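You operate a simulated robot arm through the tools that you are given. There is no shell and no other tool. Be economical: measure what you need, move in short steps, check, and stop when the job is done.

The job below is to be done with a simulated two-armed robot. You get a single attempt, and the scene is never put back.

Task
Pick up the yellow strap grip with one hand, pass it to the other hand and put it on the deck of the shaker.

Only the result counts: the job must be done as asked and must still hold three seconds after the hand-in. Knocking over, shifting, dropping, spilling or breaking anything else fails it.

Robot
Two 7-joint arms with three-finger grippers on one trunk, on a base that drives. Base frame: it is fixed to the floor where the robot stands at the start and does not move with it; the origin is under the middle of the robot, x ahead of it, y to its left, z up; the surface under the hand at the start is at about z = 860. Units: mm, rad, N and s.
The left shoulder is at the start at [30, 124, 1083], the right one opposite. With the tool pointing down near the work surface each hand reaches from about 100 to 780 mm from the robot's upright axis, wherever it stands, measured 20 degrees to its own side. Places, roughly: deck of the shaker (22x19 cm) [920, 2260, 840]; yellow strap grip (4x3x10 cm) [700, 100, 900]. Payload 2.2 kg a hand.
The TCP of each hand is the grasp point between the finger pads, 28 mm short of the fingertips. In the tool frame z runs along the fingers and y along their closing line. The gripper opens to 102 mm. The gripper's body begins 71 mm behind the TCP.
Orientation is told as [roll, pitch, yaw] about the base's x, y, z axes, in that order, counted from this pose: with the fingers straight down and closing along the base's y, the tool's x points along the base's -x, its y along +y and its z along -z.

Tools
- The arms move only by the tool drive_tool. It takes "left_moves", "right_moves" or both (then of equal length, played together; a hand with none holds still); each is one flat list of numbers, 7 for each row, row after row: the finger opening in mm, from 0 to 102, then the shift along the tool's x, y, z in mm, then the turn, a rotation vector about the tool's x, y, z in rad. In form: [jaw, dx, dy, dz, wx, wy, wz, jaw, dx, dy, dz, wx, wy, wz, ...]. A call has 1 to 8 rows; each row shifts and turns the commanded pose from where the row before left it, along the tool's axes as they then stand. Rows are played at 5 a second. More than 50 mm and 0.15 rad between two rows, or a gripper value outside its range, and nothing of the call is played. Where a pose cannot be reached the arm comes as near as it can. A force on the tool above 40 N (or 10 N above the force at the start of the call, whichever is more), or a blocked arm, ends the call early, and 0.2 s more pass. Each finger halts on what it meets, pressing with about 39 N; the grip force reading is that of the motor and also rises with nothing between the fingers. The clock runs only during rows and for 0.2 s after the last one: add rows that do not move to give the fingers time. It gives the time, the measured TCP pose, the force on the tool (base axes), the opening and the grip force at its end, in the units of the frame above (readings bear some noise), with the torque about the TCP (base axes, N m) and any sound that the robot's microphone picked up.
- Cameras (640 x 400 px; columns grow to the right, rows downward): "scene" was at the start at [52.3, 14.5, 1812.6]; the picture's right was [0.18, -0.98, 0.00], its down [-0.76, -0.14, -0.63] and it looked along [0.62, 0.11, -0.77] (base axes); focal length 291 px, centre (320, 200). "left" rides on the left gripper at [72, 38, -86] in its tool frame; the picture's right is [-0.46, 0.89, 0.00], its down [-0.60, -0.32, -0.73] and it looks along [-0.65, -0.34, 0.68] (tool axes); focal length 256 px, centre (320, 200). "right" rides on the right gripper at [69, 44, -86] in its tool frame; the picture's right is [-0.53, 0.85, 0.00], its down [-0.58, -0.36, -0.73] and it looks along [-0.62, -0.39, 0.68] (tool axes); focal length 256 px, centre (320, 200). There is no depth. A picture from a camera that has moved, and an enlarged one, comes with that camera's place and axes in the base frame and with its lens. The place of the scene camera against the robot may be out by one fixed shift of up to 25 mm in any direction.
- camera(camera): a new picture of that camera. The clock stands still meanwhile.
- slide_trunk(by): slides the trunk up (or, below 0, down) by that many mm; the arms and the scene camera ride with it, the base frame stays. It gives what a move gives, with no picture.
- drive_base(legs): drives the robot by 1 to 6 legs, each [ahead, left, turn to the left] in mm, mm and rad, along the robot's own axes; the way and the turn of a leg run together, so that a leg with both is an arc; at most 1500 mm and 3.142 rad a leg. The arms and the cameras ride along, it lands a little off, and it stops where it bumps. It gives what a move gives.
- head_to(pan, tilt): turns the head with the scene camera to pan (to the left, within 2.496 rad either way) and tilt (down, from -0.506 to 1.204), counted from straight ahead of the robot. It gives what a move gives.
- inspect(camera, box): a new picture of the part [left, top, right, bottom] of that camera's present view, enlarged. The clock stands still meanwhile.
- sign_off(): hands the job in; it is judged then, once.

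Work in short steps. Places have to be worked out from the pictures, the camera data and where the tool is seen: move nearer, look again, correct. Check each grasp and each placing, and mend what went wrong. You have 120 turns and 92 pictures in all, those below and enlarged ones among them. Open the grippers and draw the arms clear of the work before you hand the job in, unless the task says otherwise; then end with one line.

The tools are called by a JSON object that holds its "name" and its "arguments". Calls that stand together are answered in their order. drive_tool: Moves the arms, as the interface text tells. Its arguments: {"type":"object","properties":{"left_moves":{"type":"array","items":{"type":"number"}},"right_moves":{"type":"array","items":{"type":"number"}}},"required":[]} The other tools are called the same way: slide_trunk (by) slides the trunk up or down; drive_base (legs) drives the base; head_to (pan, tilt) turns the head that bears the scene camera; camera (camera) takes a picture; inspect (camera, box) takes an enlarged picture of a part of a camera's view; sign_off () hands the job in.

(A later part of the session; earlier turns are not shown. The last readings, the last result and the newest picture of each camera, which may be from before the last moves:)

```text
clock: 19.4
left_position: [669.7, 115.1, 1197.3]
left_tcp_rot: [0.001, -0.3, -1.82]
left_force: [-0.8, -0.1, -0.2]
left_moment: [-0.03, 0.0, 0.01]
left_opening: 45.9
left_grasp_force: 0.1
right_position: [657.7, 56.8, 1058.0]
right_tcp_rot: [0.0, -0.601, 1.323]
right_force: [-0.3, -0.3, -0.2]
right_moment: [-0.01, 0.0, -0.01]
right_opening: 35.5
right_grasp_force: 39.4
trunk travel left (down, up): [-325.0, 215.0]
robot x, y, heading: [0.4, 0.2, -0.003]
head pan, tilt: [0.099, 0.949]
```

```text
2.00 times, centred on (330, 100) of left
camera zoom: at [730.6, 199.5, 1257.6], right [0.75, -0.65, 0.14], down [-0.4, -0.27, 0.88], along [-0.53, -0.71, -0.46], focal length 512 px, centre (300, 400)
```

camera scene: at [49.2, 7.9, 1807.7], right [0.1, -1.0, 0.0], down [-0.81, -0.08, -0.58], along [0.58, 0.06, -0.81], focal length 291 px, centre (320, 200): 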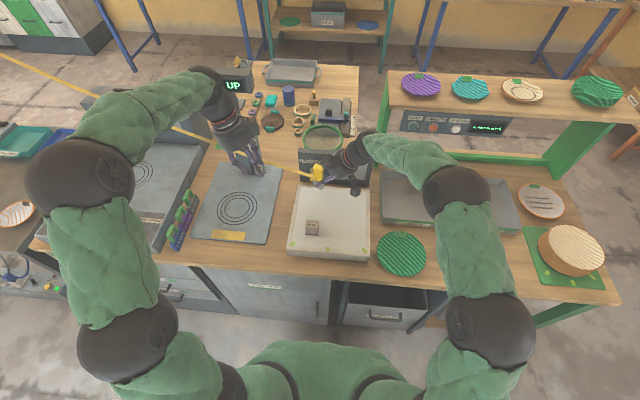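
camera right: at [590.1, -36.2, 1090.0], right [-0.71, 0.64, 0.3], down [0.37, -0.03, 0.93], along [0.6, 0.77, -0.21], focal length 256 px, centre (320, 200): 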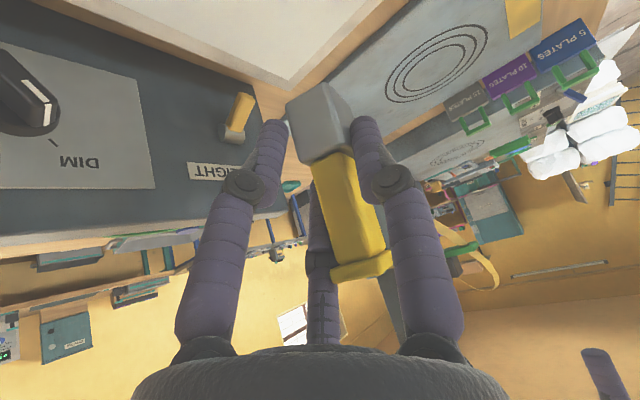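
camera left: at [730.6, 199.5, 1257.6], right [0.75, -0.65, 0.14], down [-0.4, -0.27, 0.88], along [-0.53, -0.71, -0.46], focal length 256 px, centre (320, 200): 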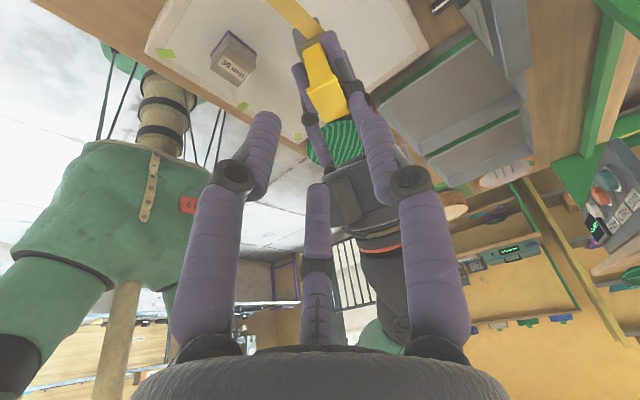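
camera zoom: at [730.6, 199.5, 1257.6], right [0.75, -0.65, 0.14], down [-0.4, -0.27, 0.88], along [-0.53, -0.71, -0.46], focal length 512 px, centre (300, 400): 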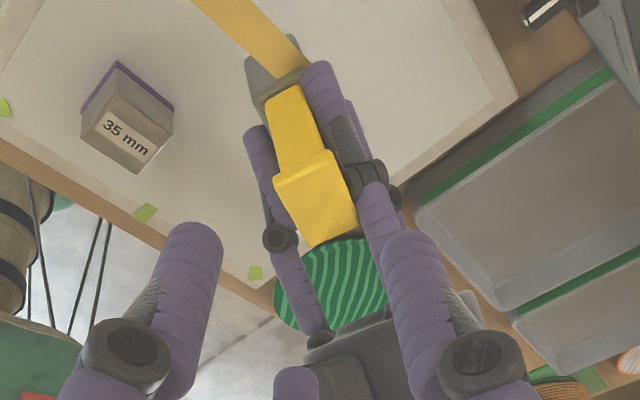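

Flare centre comes out at (660, 74) and yaw −0.29. The right upper-finger knuckle is at ≈(676, 58, 1090) and the thumb knuckle at ≈(622, 48, 1072), so I aim the left hand at y≈81 with tips only down to z≈1083. I descend most of the way and look.

{"name": "drive_tool", "arguments": {"left_moves": [56, -1.8, -1.5, 20, 0, 0, 0, 56, 0, 0, 20, 0, 0, 0, 56, 0, 0, 20, 0, 0, 0, 56, 0, 0, 0, 0, 0, 0]}}

{"name": "inspect", "arguments": {"camera": "left", "box": [200, 0, 440, 240]}}

{"name": "inspect", "arguments": {"camera": "right", "box": [220, 60, 460, 300]}}

{"name": "inspect", "arguments": {"camera": "scene", "box": [280, 120, 380, 200]}}

```text
clock: 20.4
left_position: [664.2, 97.9, 1138.7]
left_tcp_rot: [0.0, -0.3, -1.817]
left_force: [0.7, 0.5, -0.9]
left_moment: [0.0, -0.04, 0.02]
left_opening: 56.1
left_grasp_force: 0.1
right_position: [657.7, 55.3, 1058.5]
right_tcp_rot: [0.001, -0.602, 1.32]
right_force: [0.3, 0.6, -0.3]
right_moment: [-0.03, 0.03, -0.03]
right_opening: 35.2
right_grasp_force: 39.5
trunk travel left (down, up): [-325.0, 215.0]
robot x, y, heading: [0.8, 0.2, -0.004]
head pan, tilt: [0.099, 0.949]
```

```text
1.67 times, centred on (320, 120) of left
camera zoom: at [725.0, 180.6, 1199.3], right [0.75, -0.65, 0.14], down [-0.4, -0.27, 0.88], along [-0.53, -0.71, -0.46], focal length 427 px, centre (320, 333)
```

zoom: 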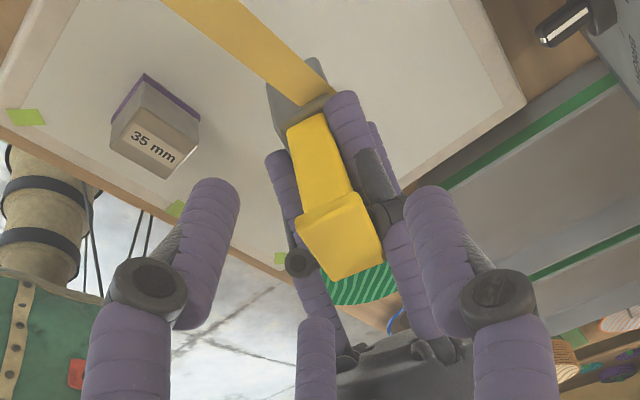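

```text
1.67 times, centred on (340, 180) of right
camera zoom: at [589.9, -36.0, 1090.1], right [-0.71, 0.64, 0.3], down [0.37, -0.03, 0.93], along [0.6, 0.77, -0.21], focal length 427 px, centre (287, 233)
```

zoom: 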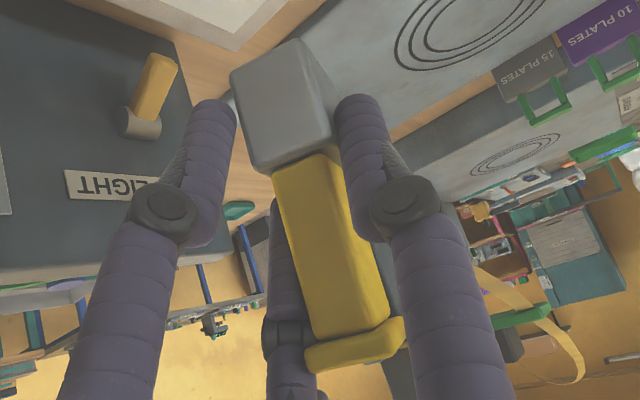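

```text
5.00 times, centred on (330, 160) of scene
camera zoom: at [49.4, 8.5, 1807.7], right [0.1, -0.99, 0.0], down [-0.81, -0.08, -0.58], along [0.58, 0.06, -0.81], focal length 1454 px, centre (270, 400)
```

zoom: 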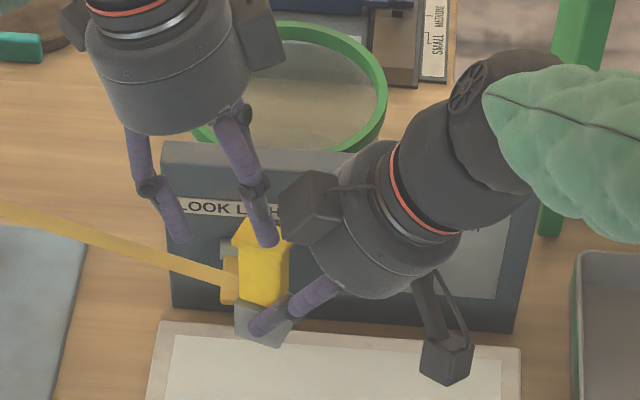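

No contact so far and the geometry looks as planned. I go down the remaining 31 mm, with the force limit guarding.

{"name": "drive_tool", "arguments": {"left_moves": [56, 0, 0, 11, 0, 0, 0, 56, 0, 0, 10, 0, 0, 0, 56, 0, 0, 10, 0, 0, 0, 56, 0, 0, 0, 0, 0, 0]}}

{"name": "inspect", "arguments": {"camera": "left", "box": [200, 40, 440, 280]}}

{"name": "inspect", "arguments": {"camera": "right", "box": [220, 100, 460, 340]}}

```text
clock: 21.4
left_position: [662.5, 87.8, 1108.2]
left_tcp_rot: [0.001, -0.298, -1.822]
left_force: [-0.5, 0.4, -0.1]
left_moment: [0.01, 0.0, 0.03]
left_opening: 55.9
left_grasp_force: 0.1
right_position: [657.7, 55.5, 1057.9]
right_tcp_rot: [-0.001, -0.6, 1.321]
right_force: [0.3, -0.7, -0.1]
right_moment: [0.0, -0.03, 0.0]
right_opening: 34.9
right_grasp_force: 38.9
trunk travel left (down, up): [-325.0, 215.0]
robot x, y, heading: [-3.9, 0.3, 0.002]
head pan, tilt: [0.099, 0.949]
```

```text
1.67 times, centred on (320, 160) of left
camera zoom: at [722.8, 171.4, 1169.1], right [0.75, -0.65, 0.14], down [-0.4, -0.27, 0.88], along [-0.53, -0.71, -0.46], focal length 427 px, centre (320, 267)
```

zoom: 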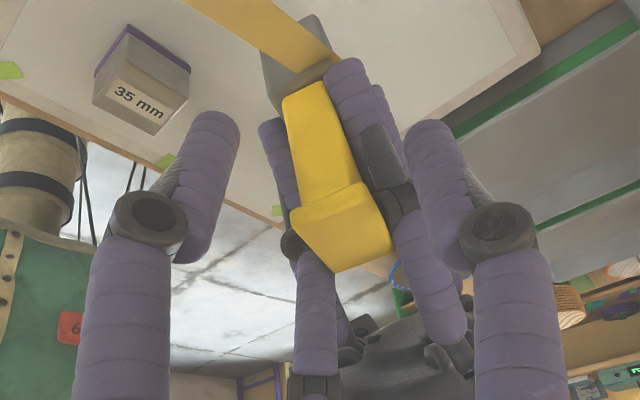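

```text
1.67 times, centred on (340, 220) of right
camera zoom: at [589.9, -36.1, 1090.1], right [-0.71, 0.64, 0.3], down [0.37, -0.03, 0.93], along [0.6, 0.77, -0.21], focal length 427 px, centre (287, 167)
```

zoom: 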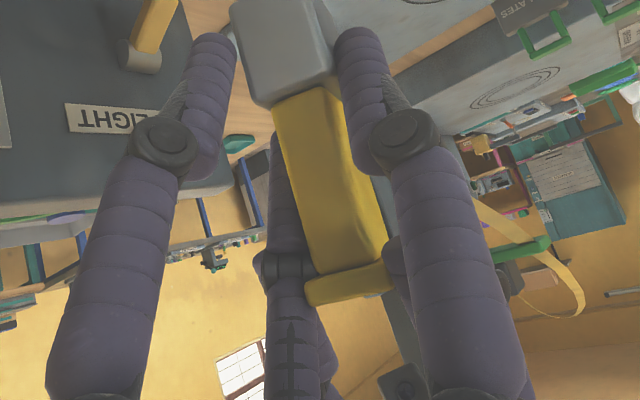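

Fingers straddle the flare without contact. I close the left gripper on it.

{"name": "drive_tool", "arguments": {"left_moves": [40, 0, 0, 0, 0, 0, 0, 0, 0, 0, 0, 0, 0, 0, 0, 0, 0, 0, 0, 0, 0, 0, 0, 0, 0, 0, 0, 0, 0, 0, 0, 0, 0, 0, 0]}}

{"name": "inspect", "arguments": {"camera": "left", "box": [200, 40, 440, 280]}}

{"name": "inspect", "arguments": {"camera": "right", "box": [220, 100, 460, 340]}}

```text
clock: 22.6
left_position: [660.2, 87.1, 1108.5]
left_tcp_rot: [-0.005, -0.301, -1.821]
left_force: [-33.9, -8.4, 18.8]
left_moment: [-0.57, 0.0, -0.65]
left_opening: 41.4
left_grasp_force: 38.9
right_position: [658.8, 56.4, 1056.8]
right_tcp_rot: [0.0, -0.6, 1.318]
right_force: [33.7, 8.8, -20.1]
right_moment: [-0.56, 1.72, -0.38]
right_opening: 35.2
right_grasp_force: 39.1
trunk travel left (down, up): [-325.0, 215.0]
robot x, y, heading: [2.1, 3.6, -0.001]
head pan, tilt: [0.099, 0.949]
```

```text
1.67 times, centred on (320, 160) of left
camera zoom: at [722.1, 170.5, 1169.0], right [0.75, -0.65, 0.13], down [-0.39, -0.27, 0.88], along [-0.54, -0.71, -0.46], focal length 427 px, centre (320, 267)
```

zoom: 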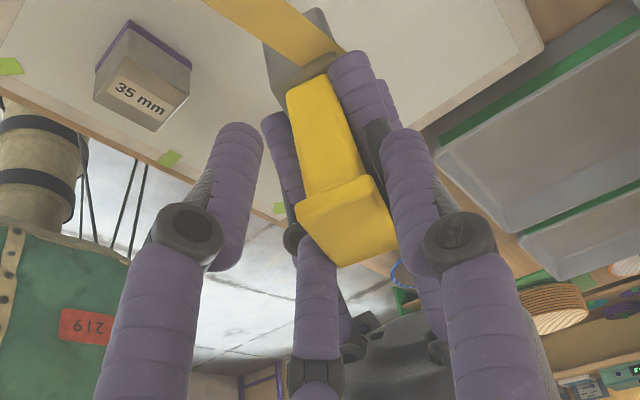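

```text
1.67 times, centred on (340, 220) of right
camera zoom: at [590.5, -36.2, 1089.7], right [-0.71, 0.64, 0.3], down [0.37, -0.03, 0.93], along [0.6, 0.77, -0.21], focal length 427 px, centre (287, 167)
```

zoom: 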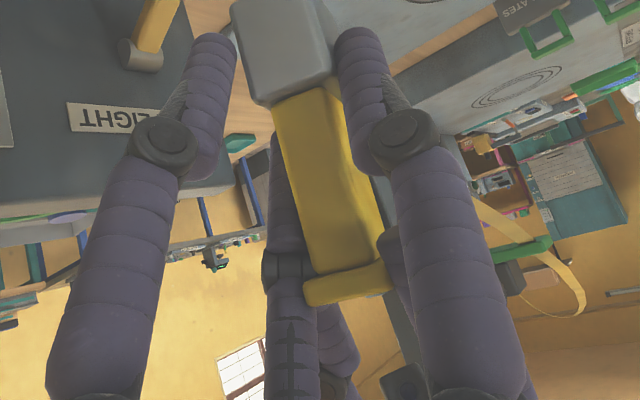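

Only the −x finger pair has met the flare: there is a side force of 34 N and the thumb still shows a gap. I reopen a little, shift the left hand 4 mm towards −x, and close again.

{"name": "drive_tool", "arguments": {"left_moves": [54, 0, 0, 0, 0, 0, 0, 54, 0, -4, 0, 0, 0, 0, 54, 0, 0, 0, 0, 0, 0, 0, 0, 0, 0, 0, 0, 0, 0, 0, 0, 0, 0, 0, 0, 0, 0, 0, 0, 0, 0, 0]}}

{"name": "inspect", "arguments": {"camera": "left", "box": [200, 40, 440, 280]}}

```text
clock: 24.0
left_position: [657.8, 90.7, 1109.2]
left_tcp_rot: [0.0, -0.3, -1.819]
left_force: [-4.7, 0.1, 7.8]
left_moment: [-0.28, 0.22, -0.48]
left_opening: 37.1
left_grasp_force: 39.0
right_position: [658.0, 56.3, 1057.2]
right_tcp_rot: [0.001, -0.6, 1.32]
right_force: [4.4, 0.0, -8.8]
right_moment: [-0.05, 0.02, 0.32]
right_opening: 35.1
right_grasp_force: 38.7
trunk travel left (down, up): [-325.0, 215.0]
robot x, y, heading: [3.2, -1.7, 0.002]
head pan, tilt: [0.099, 0.949]
```

```text
1.67 times, centred on (320, 160) of left
camera zoom: at [719.2, 171.8, 1170.0], right [0.75, -0.65, 0.14], down [-0.4, -0.27, 0.88], along [-0.53, -0.71, -0.46], focal length 427 px, centre (320, 267)
```

zoom: 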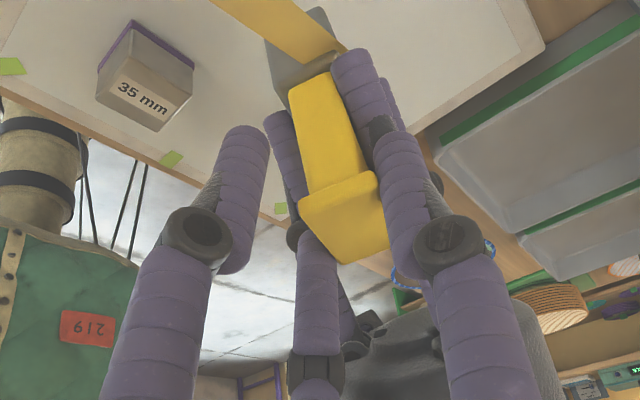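

Now the thumb and the pair both press on the flare, with 39 N of grip and a small net force. I open the right hand only slightly and check that the left holds.

{"name": "drive_tool", "arguments": {"right_moves": [40, 0, 0, 0, 0, 0, 0, 45, 0, 0, 0, 0, 0, 0, 45, 0, 0, 0, 0, 0, 0], "left_moves": [0, 0, 0, 0, 0, 0, 0, 0, 0, 0, 0, 0, 0, 0, 0, 0, 0, 0, 0, 0, 0]}}

{"name": "inspect", "arguments": {"camera": "right", "box": [200, 60, 480, 340]}}

```text
clock: 24.8
left_position: [658.6, 89.7, 1109.0]
left_tcp_rot: [0.003, -0.299, -1.817]
left_force: [-3.7, 8.0, 12.3]
left_moment: [-0.15, -0.31, 0.01]
left_opening: 33.6
left_grasp_force: 39.1
right_position: [658.2, 54.1, 1056.7]
right_tcp_rot: [0.001, -0.598, 1.319]
right_force: [4.1, -9.4, -13.3]
right_moment: [0.11, 0.48, -0.09]
right_opening: 38.9
right_grasp_force: 0.0
trunk travel left (down, up): [-325.0, 215.0]
robot x, y, heading: [-1.0, -2.5, 0.001]
head pan, tilt: [0.099, 0.949]
```

```text
1.43 times, centred on (340, 200) of right
camera zoom: at [589.8, -36.7, 1089.3], right [-0.71, 0.64, 0.3], down [0.37, -0.03, 0.93], along [0.6, 0.77, -0.22], focal length 366 px, centre (291, 200)
```

zoom: 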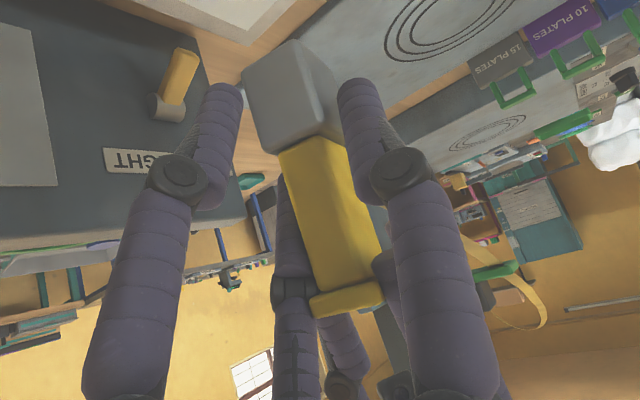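

The right hand is loose, but its upper finger leans on the left thumb. I back it off horizontally away from the grip, in small steps.

{"name": "drive_tool", "arguments": {"right_moves": [42, 5, 0, -3.4, 0, 0, 0, 42, 6.6, 0, -4.5, 0, 0, 0, 42, 8.3, 0, -5.6, 0, 0, 0, 45, 0, 0, 0, 0, 0, 0]}}

{"name": "inspect", "arguments": {"camera": "right", "box": [200, 60, 480, 340]}}

{"name": "inspect", "arguments": {"camera": "left", "box": [200, 0, 440, 280]}}

```text
clock: 25.8
left_position: [657.4, 90.3, 1107.8]
left_tcp_rot: [0.0, -0.301, -1.818]
left_force: [0.3, -0.1, -0.4]
left_moment: [0.0, 0.01, 0.02]
left_opening: 30.0
left_grasp_force: 39.3
right_position: [653.3, 32.1, 1056.8]
right_tcp_rot: [0.0, -0.601, 1.32]
right_force: [0.1, 1.0, 0.2]
right_moment: [0.01, 0.05, 0.01]
right_opening: 45.1
right_grasp_force: 0.1
trunk travel left (down, up): [-325.0, 215.0]
robot x, y, heading: [1.4, 0.4, 0.002]
head pan, tilt: [0.099, 0.949]
```

```text
1.43 times, centred on (340, 200) of right
camera zoom: at [584.2, -59.1, 1089.1], right [-0.71, 0.64, 0.3], down [0.37, -0.03, 0.93], along [0.6, 0.77, -0.21], focal length 366 px, centre (291, 200)
```

zoom: 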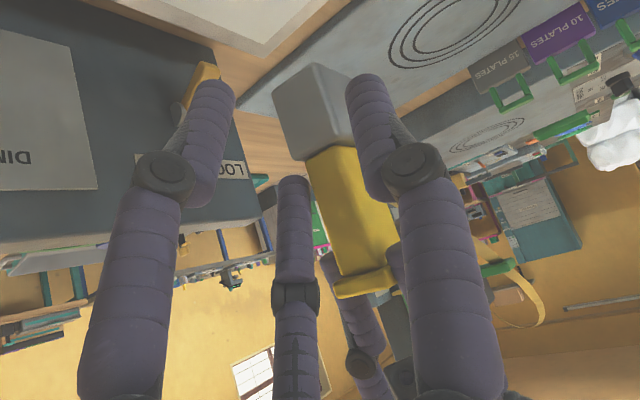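

```text
1.43 times, centred on (320, 140) of left
camera zoom: at [719.1, 172.3, 1168.7], right [0.75, -0.65, 0.14], down [-0.4, -0.27, 0.88], along [-0.53, -0.71, -0.46], focal length 366 px, centre (320, 286)
```

zoom: 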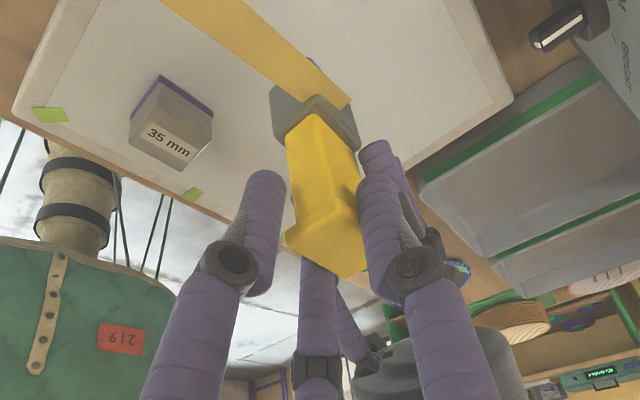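

The left hand alone now holds the grip, which has turned a little in the fingers but sits firmly. I withdraw the right hand further and bring it back clear.

{"name": "drive_tool", "arguments": {"right_moves": [45, 25, 0, -17, 0, 0, 0, 60, 33, 0, -22.5, 0, 0, 0, 60, 33, 0, -22.5, 0, 0, 0, 60, 0, 40, 0, 0, 0, 0, 60, 0, 40, 0, 0, 0, 0, 60, 0, 40, 0, 0, 0, 0, 60, -20, 30, -29, 0, 0, 0, 60, -20, 30, -29, 0, 0, 0]}}

{"name": "camera", "arguments": {"camera": "scene"}}

{"name": "camera", "arguments": {"camera": "right"}}

{"name": "inspect", "arguments": {"camera": "scene", "box": [270, 120, 370, 200]}}

```text
clock: 27.6
left_position: [657.7, 90.0, 1109.7]
left_tcp_rot: [0.002, -0.3, -1.821]
left_force: [0.1, 0.1, -1.0]
left_moment: [0.03, -0.01, 0.0]
left_opening: 29.7
left_grasp_force: 38.8
right_position: [446.8, -31.3, 1125.6]
right_tcp_rot: [0.0, -0.6, 1.322]
right_force: [-0.3, -0.5, -0.6]
right_moment: [0.01, -0.05, -0.03]
right_opening: 60.2
right_grasp_force: 0.1
trunk travel left (down, up): [-325.0, 215.0]
robot x, y, heading: [0.8, -0.6, 0.002]
head pan, tilt: [0.099, 0.949]
```

```text
38 pictures are left
camera scene: at [47.6, 8.4, 1807.7], right [0.1, -0.99, 0.0], down [-0.81, -0.08, -0.58], along [0.58, 0.06, -0.81], focal length 291 px, centre (320, 200)
```

scene: 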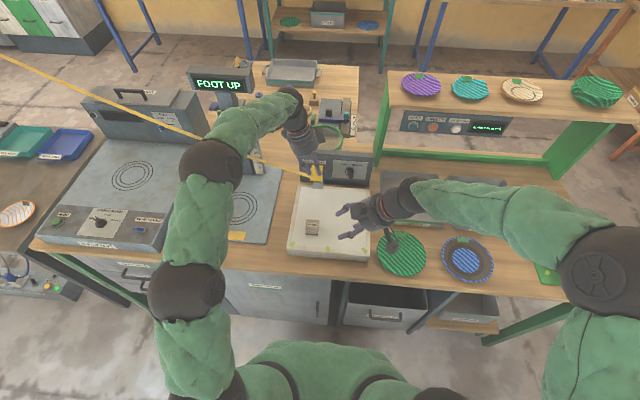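

```text
37 pictures are left
camera right: at [378.3, -122.6, 1158.5], right [-0.71, 0.64, 0.3], down [0.37, -0.03, 0.93], along [0.6, 0.77, -0.21], focal length 256 px, centre (320, 200)
```

right: 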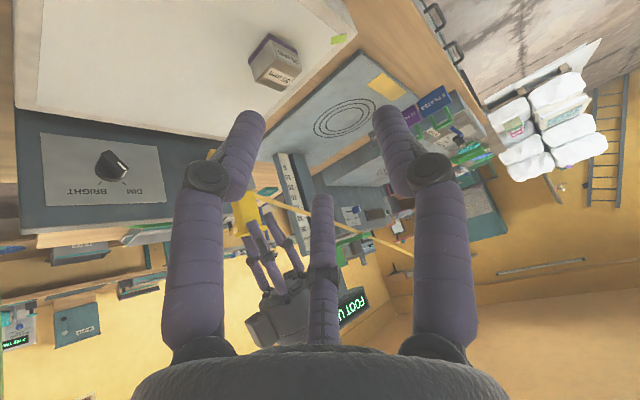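

```text
5.00 times, centred on (320, 160) of scene
camera zoom: at [47.6, 8.4, 1807.7], right [0.1, -0.99, 0.0], down [-0.81, -0.08, -0.58], along [0.58, 0.06, -0.81], focal length 1454 px, centre (320, 400)
```

zoom: 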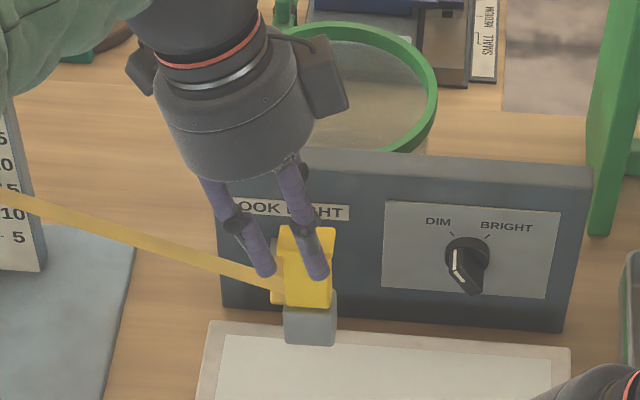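

The pass is complete: the left hand holds the grip upright and the right is clear. I raise the trunk so that everything clears the bench items, then drive left alongside the tables.

{"name": "slide_trunk", "arguments": {"by": 200}}

{"name": "drive_base", "arguments": {"legs": [[0, 400, 0]]}}

{"name": "head_to", "arguments": {"pan": 0.9, "tilt": 0.7}}

{"name": "camera", "arguments": {"camera": "scene"}}

```text
clock: 29.8
left_position: [658.3, 89.6, 1308.0]
left_tcp_rot: [0.001, -0.302, -1.819]
left_force: [-0.3, 0.5, -0.4]
left_moment: [-0.04, 0.01, 0.02]
left_opening: 29.3
left_grasp_force: 39.1
right_position: [449.3, -31.3, 1324.9]
right_tcp_rot: [0.0, -0.602, 1.318]
right_force: [0.5, 0.2, 0.3]
right_moment: [0.0, -0.02, 0.0]
right_opening: 59.9
right_grasp_force: 0.1
trunk travel left (down, up): [-525.0, 15.0]
robot x, y, heading: [2.0, -3.1, -0.001]
head pan, tilt: [0.099, 0.949]
```

```text
clock: 32.3
left_position: [661.1, 485.4, 1308.5]
left_tcp_rot: [0.0, -0.301, -1.831]
left_force: [-0.2, -0.3, -0.9]
left_moment: [-0.02, 0.0, 0.01]
left_opening: 28.4
left_grasp_force: 39.1
right_position: [450.9, 368.3, 1326.2]
right_tcp_rot: [0.0, -0.601, 1.311]
right_force: [-1.0, -0.5, 1.0]
right_moment: [-0.01, -0.01, -0.03]
right_opening: 60.0
right_grasp_force: 0.0
trunk travel left (down, up): [-525.0, 15.0]
robot x, y, heading: [4.5, 404.3, -0.006]
head pan, tilt: [0.099, 0.949]
```

```text
clock: 33.4
left_position: [659.8, 486.3, 1308.3]
left_tcp_rot: [-0.002, -0.3, -1.83]
left_force: [-0.7, -0.2, 0.3]
left_moment: [0.01, 0.01, -0.04]
left_opening: 28.8
left_grasp_force: 38.7
right_position: [451.7, 369.5, 1326.6]
right_tcp_rot: [-0.002, -0.601, 1.31]
right_force: [0.0, 1.0, -0.5]
right_moment: [0.01, 0.01, -0.02]
right_opening: 60.3
right_grasp_force: 0.0
trunk travel left (down, up): [-525.0, 15.0]
robot x, y, heading: [1.0, 407.2, -0.013]
head pan, tilt: [0.901, 0.7]
```

```text
35 pictures are left
camera scene: at [32.8, 472.2, 2027.4], right [0.78, -0.63, 0.0], down [-0.41, -0.5, -0.76], along [0.48, 0.59, -0.64], focal length 291 px, centre (320, 200)
```

scene: 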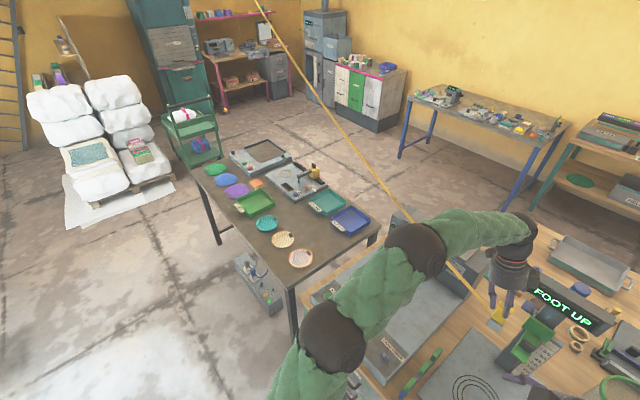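

The strap just stays straight and the path alongside the tables is clear. I drive on 1400 mm to the left.

{"name": "drive_base", "arguments": {"legs": [[0, 1400, 0.01]]}}

{"name": "head_to", "arguments": {"pan": 0.45, "tilt": 0.85}}

{"name": "camera", "arguments": {"camera": "scene"}}

```text
clock: 40.5
left_position: [684.0, 1889.6, 1307.6]
left_tcp_rot: [-0.001, -0.3, -1.84]
left_force: [-0.1, -0.8, -0.9]
left_moment: [0.01, 0.0, 0.0]
left_opening: 28.4
left_grasp_force: 38.7
right_position: [471.1, 1773.6, 1324.9]
right_tcp_rot: [0.001, -0.6, 1.3]
right_force: [-0.6, 0.3, 0.6]
right_moment: [-0.01, -0.01, -0.01]
right_opening: 59.7
right_grasp_force: 0.2
trunk travel left (down, up): [-525.0, 15.0]
robot x, y, heading: [23.2, 1816.9, -0.019]
head pan, tilt: [0.901, 0.7]
```

```text
clock: 41.4
left_position: [682.8, 1889.3, 1309.0]
left_tcp_rot: [0.0, -0.299, -1.838]
left_force: [-0.2, 0.3, -0.3]
left_moment: [-0.02, 0.04, 0.0]
left_opening: 28.2
left_grasp_force: 38.5
right_position: [471.2, 1773.7, 1326.0]
right_tcp_rot: [0.0, -0.597, 1.3]
right_force: [0.8, 0.5, -0.3]
right_moment: [-0.01, -0.02, -0.03]
right_opening: 60.0
right_grasp_force: 0.0
trunk travel left (down, up): [-525.0, 15.0]
robot x, y, heading: [22.4, 1818.7, -0.022]
head pan, tilt: [0.45, 0.85]
```

```text
34 pictures are left
camera scene: at [71.4, 1847.8, 2015.2], right [0.42, -0.91, 0.0], down [-0.68, -0.31, -0.66], along [0.6, 0.28, -0.75], focal length 291 px, centre (320, 200)
```

scene: 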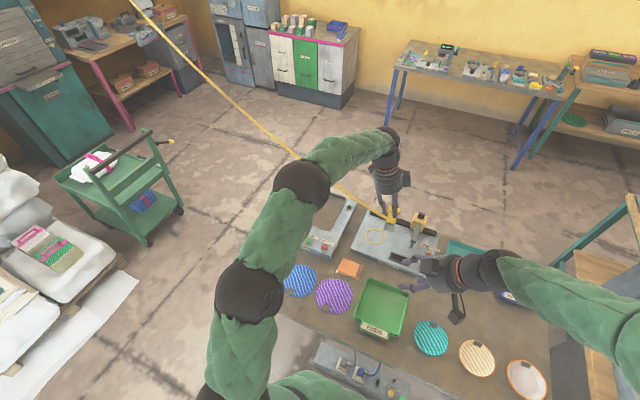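

I drive 230 mm further left, then look down to see the deck and the gap between the base and the table edge.

{"name": "drive_base", "arguments": {"legs": [[0, 230, 0.02]]}}

{"name": "head_to", "arguments": {"pan": -0.25, "tilt": 1.2}}

{"name": "camera", "arguments": {"camera": "scene"}}

{"name": "camera", "arguments": {"camera": "right"}}

```text
clock: 43.1
left_position: [682.1, 2137.8, 1307.4]
left_tcp_rot: [0.0, -0.299, -1.815]
left_force: [0.3, 0.3, -0.5]
left_moment: [-0.03, -0.01, -0.01]
left_opening: 28.0
left_grasp_force: 38.8
right_position: [472.8, 2016.1, 1326.5]
right_tcp_rot: [-0.001, -0.601, 1.327]
right_force: [0.3, 0.3, 0.4]
right_moment: [0.03, 0.0, 0.01]
right_opening: 59.8
right_grasp_force: 0.1
trunk travel left (down, up): [-525.0, 15.0]
robot x, y, heading: [24.3, 2045.7, 0.007]
head pan, tilt: [0.45, 0.85]
```

```text
clock: 44.2
left_position: [681.7, 2137.8, 1308.9]
left_tcp_rot: [-0.002, -0.302, -1.815]
left_force: [-0.4, 0.6, -0.1]
left_moment: [0.0, 0.02, -0.02]
left_opening: 28.0
left_grasp_force: 39.0
right_position: [474.0, 2017.0, 1326.3]
right_tcp_rot: [0.001, -0.599, 1.328]
right_force: [0.2, 0.1, 0.3]
right_moment: [-0.02, -0.02, 0.03]
right_opening: 60.1
right_grasp_force: 0.0
trunk travel left (down, up): [-525.0, 15.0]
robot x, y, heading: [24.2, 2045.2, 0.01]
head pan, tilt: [-0.25, 1.201]
```

```text
33 pictures are left
camera scene: at [56.3, 2032.5, 1991.5], right [-0.24, -0.97, 0.0], down [-0.9, 0.22, -0.36], along [0.35, -0.09, -0.93], focal length 291 px, centre (320, 200)
```

scene: 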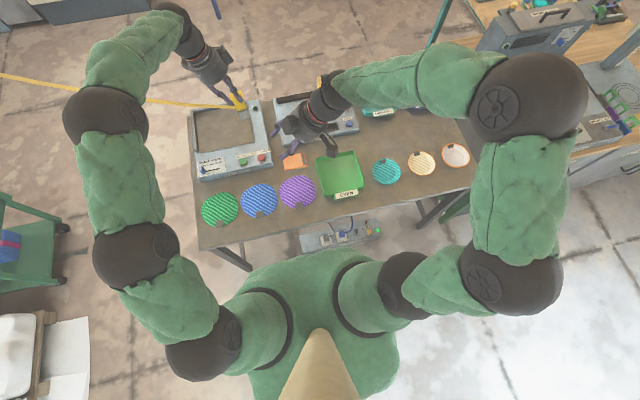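

```text
32 pictures are left
camera right: at [405.8, 1924.5, 1358.1], right [-0.71, 0.63, 0.3], down [0.37, -0.03, 0.93], along [0.6, 0.77, -0.21], focal length 256 px, centre (320, 200)
```

right: 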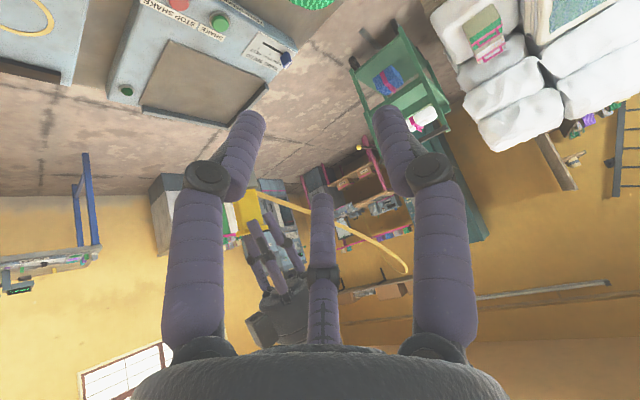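

The deck's centre lies at about (930, 2270), so I need to go roughly 120 mm closer. The left hand camera looks back at the robot's base, so I use it to check the gap to the table.

{"name": "camera", "arguments": {"camera": "left"}}

```text
31 pictures are left
camera left: at [742.8, 2220.8, 1369.1], right [0.75, -0.64, 0.14], down [-0.39, -0.27, 0.88], along [-0.53, -0.71, -0.46], focal length 256 px, centre (320, 200)
```

left: 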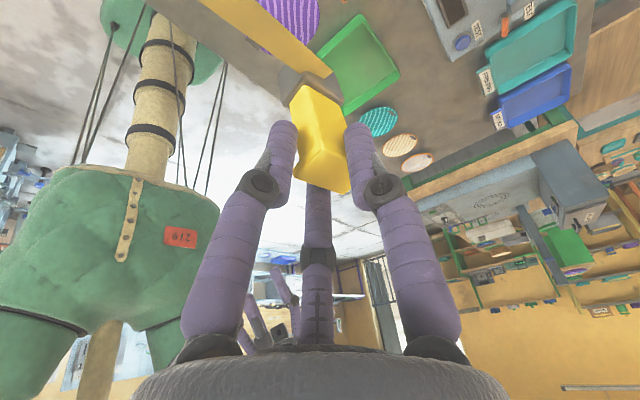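

The base disc is about 200 mm in radius, leaving roughly 150 mm to the table edge. I drive 130 mm ahead and 40 mm left, then look at the deck.

{"name": "drive_base", "arguments": {"legs": [[130, 40, 0]]}}

{"name": "head_to", "arguments": {"pan": 0.25, "tilt": 0.95}}

{"name": "camera", "arguments": {"camera": "scene"}}

```text
clock: 45.5
left_position: [805.1, 2172.6, 1307.3]
left_tcp_rot: [-0.002, -0.3, -1.822]
left_force: [1.5, -0.6, -1.4]
left_moment: [-0.01, 0.07, -0.05]
left_opening: 28.1
left_grasp_force: 39.2
right_position: [594.7, 2052.0, 1324.2]
right_tcp_rot: [0.001, -0.599, 1.316]
right_force: [1.3, -0.1, 0.1]
right_moment: [0.0, 0.03, 0.02]
right_opening: 60.1
right_grasp_force: 0.0
trunk travel left (down, up): [-525.0, 15.0]
robot x, y, heading: [142.1, 2083.1, -0.005]
head pan, tilt: [-0.25, 1.201]
stopped in leg 1: the robot was blocked; the commanded pose is now the measured one
```

```text
clock: 46.5
left_position: [800.5, 2170.9, 1309.1]
left_tcp_rot: [0.002, -0.298, -1.825]
left_force: [-0.3, 0.6, -1.0]
left_moment: [-0.02, 0.0, -0.03]
left_opening: 27.9
left_grasp_force: 38.9
right_position: [592.0, 2050.8, 1326.3]
right_tcp_rot: [-0.002, -0.601, 1.317]
right_force: [-1.0, -0.5, 1.2]
right_moment: [-0.03, 0.0, -0.02]
right_opening: 60.2
right_grasp_force: 0.0
trunk travel left (down, up): [-525.0, 15.0]
robot x, y, heading: [141.6, 2085.9, 0.001]
head pan, tilt: [0.25, 0.949]
```

```text
30 pictures are left
camera scene: at [189.5, 2102.4, 2007.6], right [0.24, -0.97, 0.0], down [-0.79, -0.2, -0.58], along [0.56, 0.14, -0.81], focal length 291 px, centre (320, 200)
```

scene: 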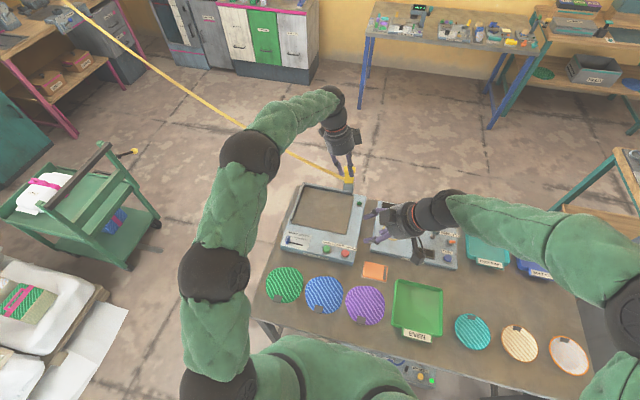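

The base touched at x≈142; nothing looks disturbed. I back off 8 mm and check the grip's attitude in the hand.

{"name": "drive_base", "arguments": {"legs": [[-8, 0, 0]]}}

{"name": "inspect", "arguments": {"camera": "scene", "box": [270, 110, 400, 270]}}

{"name": "inspect", "arguments": {"camera": "right", "box": [140, 60, 340, 340]}}

```text
clock: 47.2
left_position: [795.6, 2170.6, 1307.9]
left_tcp_rot: [-0.001, -0.299, -1.823]
left_force: [0.1, 0.0, -1.5]
left_moment: [0.03, 0.02, -0.01]
left_opening: 28.2
left_grasp_force: 38.6
right_position: [584.7, 2051.7, 1324.9]
right_tcp_rot: [0.002, -0.6, 1.317]
right_force: [0.2, -0.8, 0.0]
right_moment: [0.02, 0.02, 0.04]
right_opening: 59.8
right_grasp_force: 0.1
trunk travel left (down, up): [-525.0, 15.0]
robot x, y, heading: [131.7, 2081.8, 0.002]
head pan, tilt: [0.25, 0.949]
```

```text
2.50 times, centred on (335, 190) of scene
camera zoom: at [185.5, 2102.8, 2007.5], right [0.24, -0.97, 0.0], down [-0.79, -0.2, -0.58], along [0.56, 0.14, -0.81], focal length 727 px, centre (282, 225)
```

zoom: 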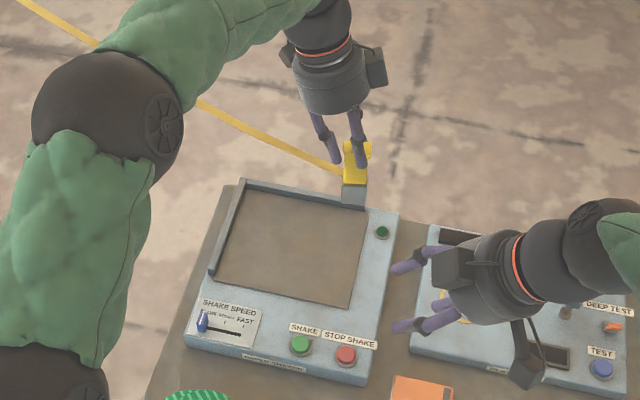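

```text
1.43 times, centred on (240, 200) of right
camera zoom: at [516.6, 1959.6, 1357.4], right [-0.71, 0.64, 0.3], down [0.37, -0.03, 0.93], along [0.6, 0.77, -0.21], focal length 366 px, centre (434, 200)
```

zoom: 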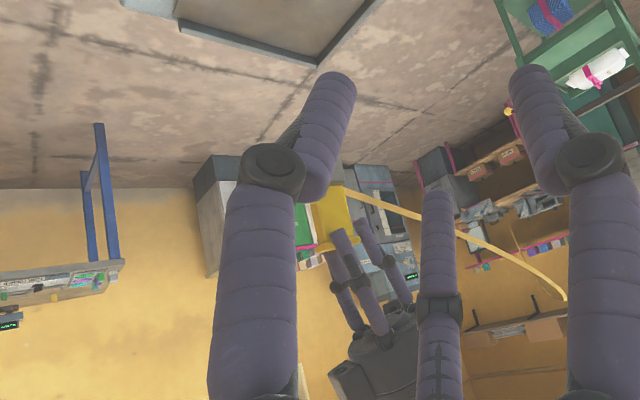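

The deck is clear, with a low rim only at its left and back. I shift the left hand over the near half of the deck at height, and pull the right hand back from above the other machine.

{"name": "drive_tool", "arguments": {"left_moves": [0, 29.2, 11.3, -9, 0, 0, 0, 0, 29.2, 11.3, -9, 0, 0, 0, 0, 29.2, 11.3, -9, 0, 0, 0, 0, 29.2, 11.3, -9, 0, 0, 0, 0, 0, 0, 0, 0, 0, 0], "right_moves": [60, 0, 30, 0, 0, 0, 0, 60, 0, 30, 0, 0, 0, 0, 60, 0, 30, 0, 0, 0, 0, 60, 0, 30, 0, 0, 0, 0, 60, 0, 0, 0, 0, 0, 0]}}

{"name": "slide_trunk", "arguments": {"by": -200}}

{"name": "inspect", "arguments": {"camera": "scene", "box": [230, 100, 420, 280]}}

{"name": "camera", "arguments": {"camera": "left"}}

```text
clock: 48.4
left_position: [864.5, 2278.2, 1309.7]
left_tcp_rot: [0.003, -0.297, -1.823]
left_force: [0.1, -0.3, -0.6]
left_moment: [0.01, -0.03, -0.02]
left_opening: 28.0
left_grasp_force: 39.1
right_position: [464.4, 2078.7, 1324.4]
right_tcp_rot: [-0.001, -0.602, 1.317]
right_force: [0.2, -0.5, -0.1]
right_moment: [-0.01, 0.0, 0.01]
right_opening: 60.0
right_grasp_force: 0.0
trunk travel left (down, up): [-525.0, 15.0]
robot x, y, heading: [134.2, 2083.4, -0.003]
head pan, tilt: [0.25, 0.949]
```

```text
clock: 50.6
left_position: [864.3, 2278.8, 1110.0]
left_tcp_rot: [0.003, -0.299, -1.822]
left_force: [0.3, 0.2, -1.0]
left_moment: [-0.01, -0.03, 0.04]
left_opening: 28.0
left_grasp_force: 39.1
right_position: [465.8, 2080.5, 1124.8]
right_tcp_rot: [-0.002, -0.601, 1.319]
right_force: [-0.1, 0.6, 0.0]
right_moment: [0.04, 0.04, -0.01]
right_opening: 60.0
right_grasp_force: 0.0
trunk travel left (down, up): [-325.0, 215.0]
robot x, y, heading: [132.7, 2083.0, -0.002]
head pan, tilt: [0.25, 0.949]
```

```text
2.22 times, centred on (325, 190) of scene
camera zoom: at [181.5, 2102.7, 1807.8], right [0.24, -0.97, 0.0], down [-0.79, -0.2, -0.58], along [0.56, 0.14, -0.81], focal length 646 px, centre (309, 222)
```

zoom: 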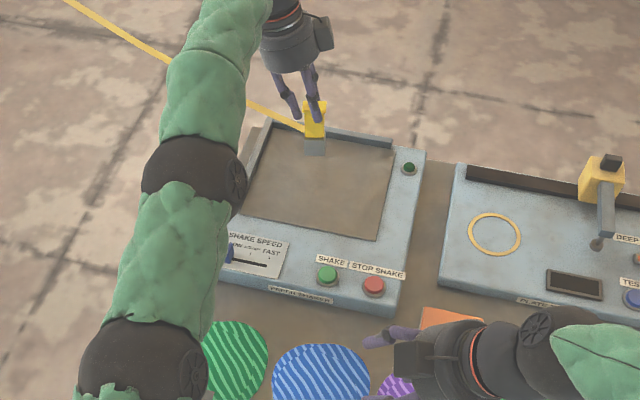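

```text
26 pictures are left
camera left: at [925.5, 2360.7, 1171.4], right [0.75, -0.65, 0.14], down [-0.4, -0.27, 0.88], along [-0.53, -0.71, -0.46], focal length 256 px, centre (320, 200)
```

left: 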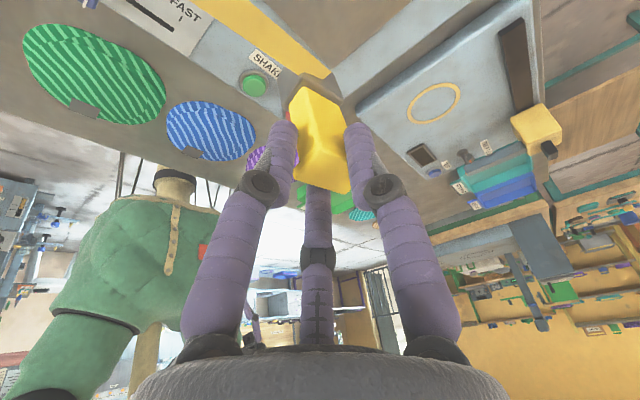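

The grip hangs over the near half of the deck; the arm is almost at full stretch. I lower the trunk by 100 mm and look again.

{"name": "slide_trunk", "arguments": {"by": -100}}

{"name": "inspect", "arguments": {"camera": "scene", "box": [230, 80, 420, 280]}}

{"name": "inspect", "arguments": {"camera": "left", "box": [200, 0, 440, 220]}}

```text
clock: 51.9
left_position: [864.9, 2277.4, 1011.2]
left_tcp_rot: [0.003, -0.298, -1.823]
left_force: [-0.4, -0.7, -1.1]
left_moment: [0.02, -0.03, 0.01]
left_opening: 27.8
left_grasp_force: 38.9
right_position: [465.5, 2080.3, 1024.6]
right_tcp_rot: [-0.002, -0.6, 1.318]
right_force: [-0.8, 0.0, 0.4]
right_moment: [0.0, 0.01, 0.0]
right_opening: 60.2
right_grasp_force: 0.1
trunk travel left (down, up): [-225.0, 315.0]
robot x, y, heading: [135.9, 2085.7, -0.004]
head pan, tilt: [0.25, 0.949]
```

```text
2.00 times, centred on (325, 180) of scene
camera zoom: at [181.4, 2102.7, 1707.8], right [0.24, -0.97, 0.0], down [-0.79, -0.2, -0.58], along [0.56, 0.14, -0.81], focal length 582 px, centre (310, 240)
```

zoom: 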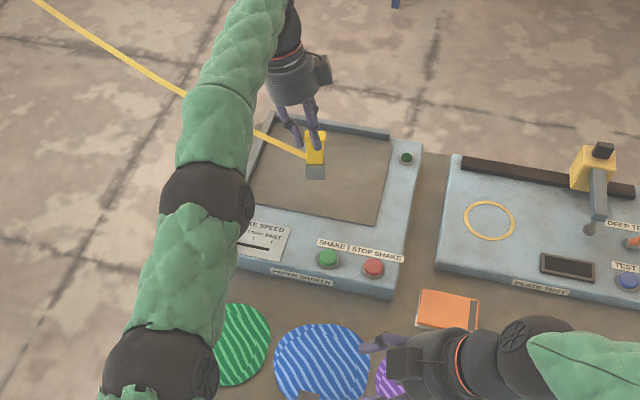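

```text
1.82 times, centred on (320, 110) of left
camera zoom: at [925.4, 2360.7, 1071.7], right [0.75, -0.65, 0.14], down [-0.4, -0.27, 0.88], along [-0.53, -0.71, -0.46], focal length 465 px, centre (320, 364)
```

zoom: 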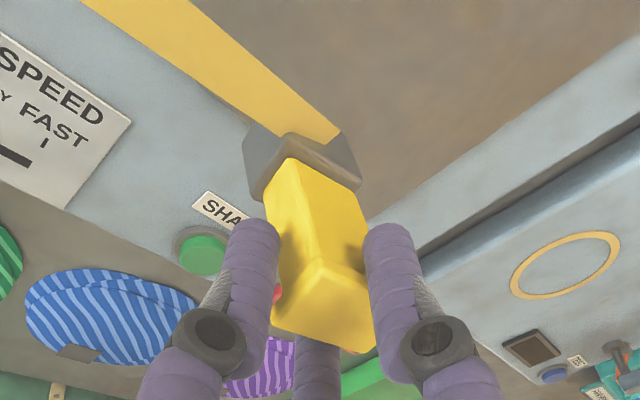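

The grip is at x≈862 while the deck's near edge is at x≈824, and I'd like more margin. The arm reaches further when working below the shoulder, so I raise the trunk by 100 mm and lower the arm 100 mm while going 25 mm further out.

{"name": "slide_trunk", "arguments": {"by": 100}}

{"name": "drive_tool", "arguments": {"left_moves": [0, 9.9, 0, 31.2, 0, 0, 0, 0, 9.9, 0, 31.2, 0, 0, 0, 0, 9.9, 0, 31.2, 0, 0, 0, 0, 3, 12.2, -0.9, 0, 0, 0, 0, 3, 12.2, -0.9, 0, 0, 0, 0, 0, 0, 0, 0, 0, 0]}}

```text
clock: 53.2
left_position: [865.7, 2278.5, 1108.4]
left_tcp_rot: [0.003, -0.301, -1.823]
left_force: [0.7, 0.4, -1.4]
left_moment: [0.0, -0.02, -0.01]
left_opening: 27.8
left_grasp_force: 38.3
right_position: [466.4, 2079.5, 1123.8]
right_tcp_rot: [-0.003, -0.602, 1.316]
right_force: [0.5, 0.0, -0.6]
right_moment: [0.03, 0.03, 0.02]
right_opening: 59.9
right_grasp_force: 0.0
trunk travel left (down, up): [-325.0, 215.0]
robot x, y, heading: [136.5, 2081.1, -0.002]
head pan, tilt: [0.25, 0.949]
```

```text
clock: 54.6
left_position: [870.4, 2278.2, 1011.3]
left_tcp_rot: [0.002, -0.296, -1.825]
left_force: [0.4, 0.5, -0.1]
left_moment: [0.02, 0.04, 0.02]
left_opening: 28.1
left_grasp_force: 39.3
left hand out of reach, approached as far as the arm can: row 4, 5
right_position: [465.6, 2079.9, 1123.7]
right_tcp_rot: [-0.002, -0.6, 1.318]
right_force: [1.1, -0.4, 0.2]
right_moment: [-0.01, 0.03, 0.01]
right_opening: 60.0
right_grasp_force: 0.0
trunk travel left (down, up): [-325.0, 215.0]
robot x, y, heading: [132.1, 2085.1, -0.004]
head pan, tilt: [0.25, 0.949]
```

The arm tops out at x≈870. Turning the base right brings the left shoulder nearer, so I raise the trunk 80 mm for clearance and turn the base by −0.25 rad.

{"name": "slide_trunk", "arguments": {"by": 80}}

{"name": "drive_base", "arguments": {"legs": [[0, 0, -0.25]]}}

```text
clock: 55.8
left_position: [869.1, 2278.6, 1089.9]
left_tcp_rot: [0.003, -0.299, -1.824]
left_force: [-0.6, -0.5, -1.1]
left_moment: [0.0, 0.0, 0.02]
left_opening: 27.7
left_grasp_force: 38.6
right_position: [464.9, 2081.0, 1203.4]
right_tcp_rot: [-0.001, -0.6, 1.318]
right_force: [-0.2, 0.7, 0.5]
right_moment: [0.01, -0.02, 0.03]
right_opening: 59.9
right_grasp_force: 0.0
trunk travel left (down, up): [-405.0, 135.0]
robot x, y, heading: [132.2, 2081.6, 0.0]
head pan, tilt: [0.25, 0.949]
```

```text
clock: 57.0
left_position: [895.7, 2090.0, 1091.9]
left_tcp_rot: [0.003, -0.298, -2.073]
left_force: [-1.0, 0.7, -1.3]
left_moment: [0.03, -0.01, -0.02]
left_opening: 28.0
left_grasp_force: 39.4
right_position: [454.1, 1999.9, 1205.0]
right_tcp_rot: [-0.001, -0.601, 1.068]
right_force: [0.5, 0.8, -0.2]
right_moment: [0.01, 0.02, -0.03]
right_opening: 59.8
right_grasp_force: 0.0
trunk travel left (down, up): [-405.0, 135.0]
robot x, y, heading: [133.7, 2084.8, -0.259]
head pan, tilt: [0.25, 0.949]
```

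Now I bring the left hand back over the deck, 190 mm in +y.

{"name": "drive_tool", "arguments": {"left_moves": [0, 31.8, -18.3, -9.8, 0, 0, 0, 0, 31.8, -18.3, -9.8, 0, 0, 0, 0, 31.8, -18.3, -9.8, 0, 0, 0, 0, 31.8, -18.3, -9.8, 0, 0, 0, 0, 31.8, -18.3, -9.8, 0, 0, 0, 0, 0, 0, 0, 0, 0, 0]}}

{"name": "inspect", "arguments": {"camera": "left", "box": [160, 0, 480, 220]}}

{"name": "head_to", "arguments": {"pan": 0.5, "tilt": 0.95}}

{"name": "inspect", "arguments": {"camera": "scene", "box": [210, 80, 410, 280]}}

```text
clock: 58.5
left_position: [896.0, 2280.2, 1091.7]
left_tcp_rot: [0.005, -0.298, -2.073]
left_force: [0.3, 0.2, -0.5]
left_moment: [0.02, -0.01, 0.0]
left_opening: 27.7
left_grasp_force: 39.1
right_position: [453.6, 1998.2, 1203.7]
right_tcp_rot: [0.002, -0.601, 1.068]
right_force: [-0.8, 0.1, -0.1]
right_moment: [0.04, -0.01, 0.03]
right_opening: 60.0
right_grasp_force: 0.0
trunk travel left (down, up): [-405.0, 135.0]
robot x, y, heading: [133.6, 2082.5, -0.256]
head pan, tilt: [0.25, 0.949]
```

```text
1.82 times, centred on (320, 110) of left
camera zoom: at [976.2, 2345.7, 1153.3], right [0.56, -0.82, 0.14], down [-0.45, -0.16, 0.88], along [-0.69, -0.56, -0.46], focal length 465 px, centre (320, 364)
```

zoom: 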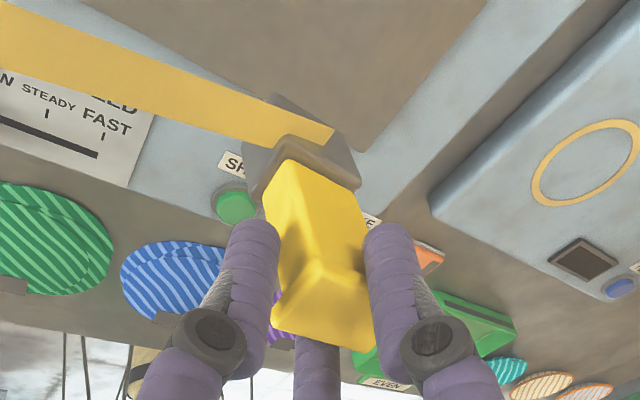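

```text
clock: 59.2
left_position: [897.4, 2281.2, 1092.4]
left_tcp_rot: [0.005, -0.297, -2.074]
left_force: [1.1, -0.6, -1.7]
left_moment: [0.03, -0.03, -0.01]
left_opening: 28.0
left_grasp_force: 39.3
right_position: [454.1, 1998.6, 1203.9]
right_tcp_rot: [-0.001, -0.6, 1.068]
right_force: [-1.0, 0.5, -1.0]
right_moment: [-0.01, -0.02, 0.0]
right_opening: 60.1
right_grasp_force: 0.1
trunk travel left (down, up): [-405.0, 135.0]
robot x, y, heading: [135.4, 2082.1, -0.262]
head pan, tilt: [0.499, 0.949]
```

```text
2.00 times, centred on (310, 180) of scene
camera zoom: at [182.6, 2110.3, 1887.7], right [0.24, -0.97, 0.0], down [-0.79, -0.2, -0.58], along [0.56, 0.14, -0.81], focal length 582 px, centre (340, 240)
```

zoom: 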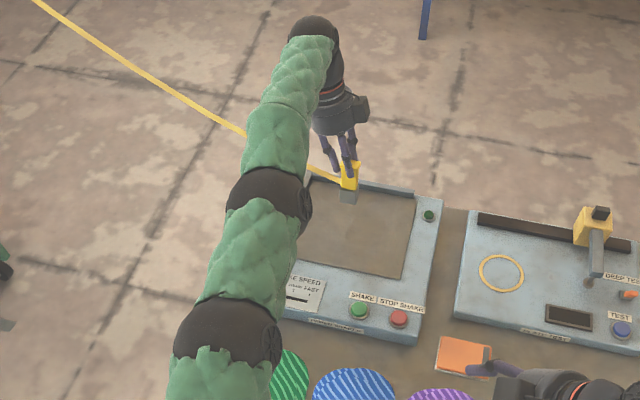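

The grip is now over (883, 2264), well inside the deck. I lower the arm about 125 mm and check the remaining gap.

{"name": "drive_tool", "arguments": {"left_moves": [0, 8.7, 2.6, 23.5, 0, 0, 0, 0, 8.7, 2.6, 23.5, 0, 0, 0, 0, 8.7, 2.6, 23.5, 0, 0, 0, 0, 8.7, 2.6, 23.5, 0, 0, 0, 0, 8.7, 2.6, 23.5, 0, 0, 0, 0, 0, 0, 0, 0, 0, 0]}}

{"name": "inspect", "arguments": {"camera": "scene", "box": [240, 110, 380, 220]}}

{"name": "inspect", "arguments": {"camera": "left", "box": [160, 0, 480, 220]}}

```text
clock: 60.6
left_position: [884.3, 2277.9, 980.8]
left_tcp_rot: [0.004, -0.298, -2.074]
left_force: [0.1, -0.6, -1.1]
left_moment: [0.0, 0.0, -0.01]
left_opening: 27.8
left_grasp_force: 38.7
left hand out of reach, approached as far as the arm can: row 2, 5
right_position: [454.2, 1998.6, 1204.6]
right_tcp_rot: [-0.002, -0.599, 1.068]
right_force: [0.6, 0.2, -0.5]
right_moment: [0.02, -0.03, 0.01]
right_opening: 59.9
right_grasp_force: 0.0
trunk travel left (down, up): [-405.0, 135.0]
robot x, y, heading: [135.3, 2085.5, -0.255]
head pan, tilt: [0.499, 0.949]
```

```text
3.64 times, centred on (310, 165) of scene
camera zoom: at [183.0, 2110.0, 1887.7], right [0.24, -0.97, 0.0], down [-0.79, -0.2, -0.58], along [0.56, 0.14, -0.81], focal length 1058 px, centre (356, 327)
```

zoom: 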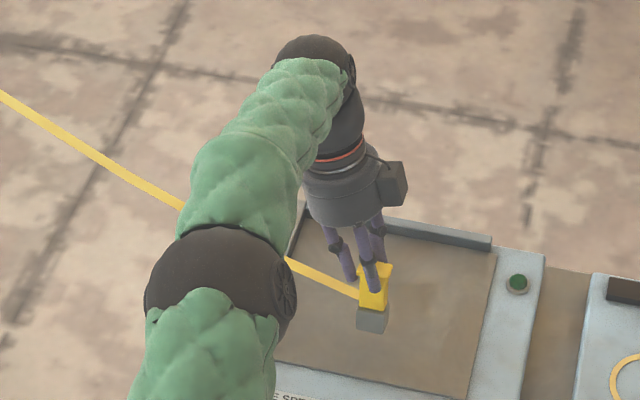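

```text
1.82 times, centred on (320, 110) of left
camera zoom: at [962.8, 2342.6, 1042.0], right [0.56, -0.81, 0.14], down [-0.45, -0.16, 0.88], along [-0.69, -0.56, -0.46], focal length 465 px, centre (320, 364)
```

zoom: 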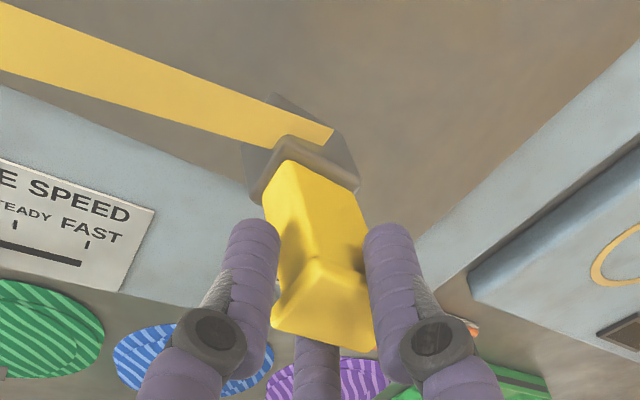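

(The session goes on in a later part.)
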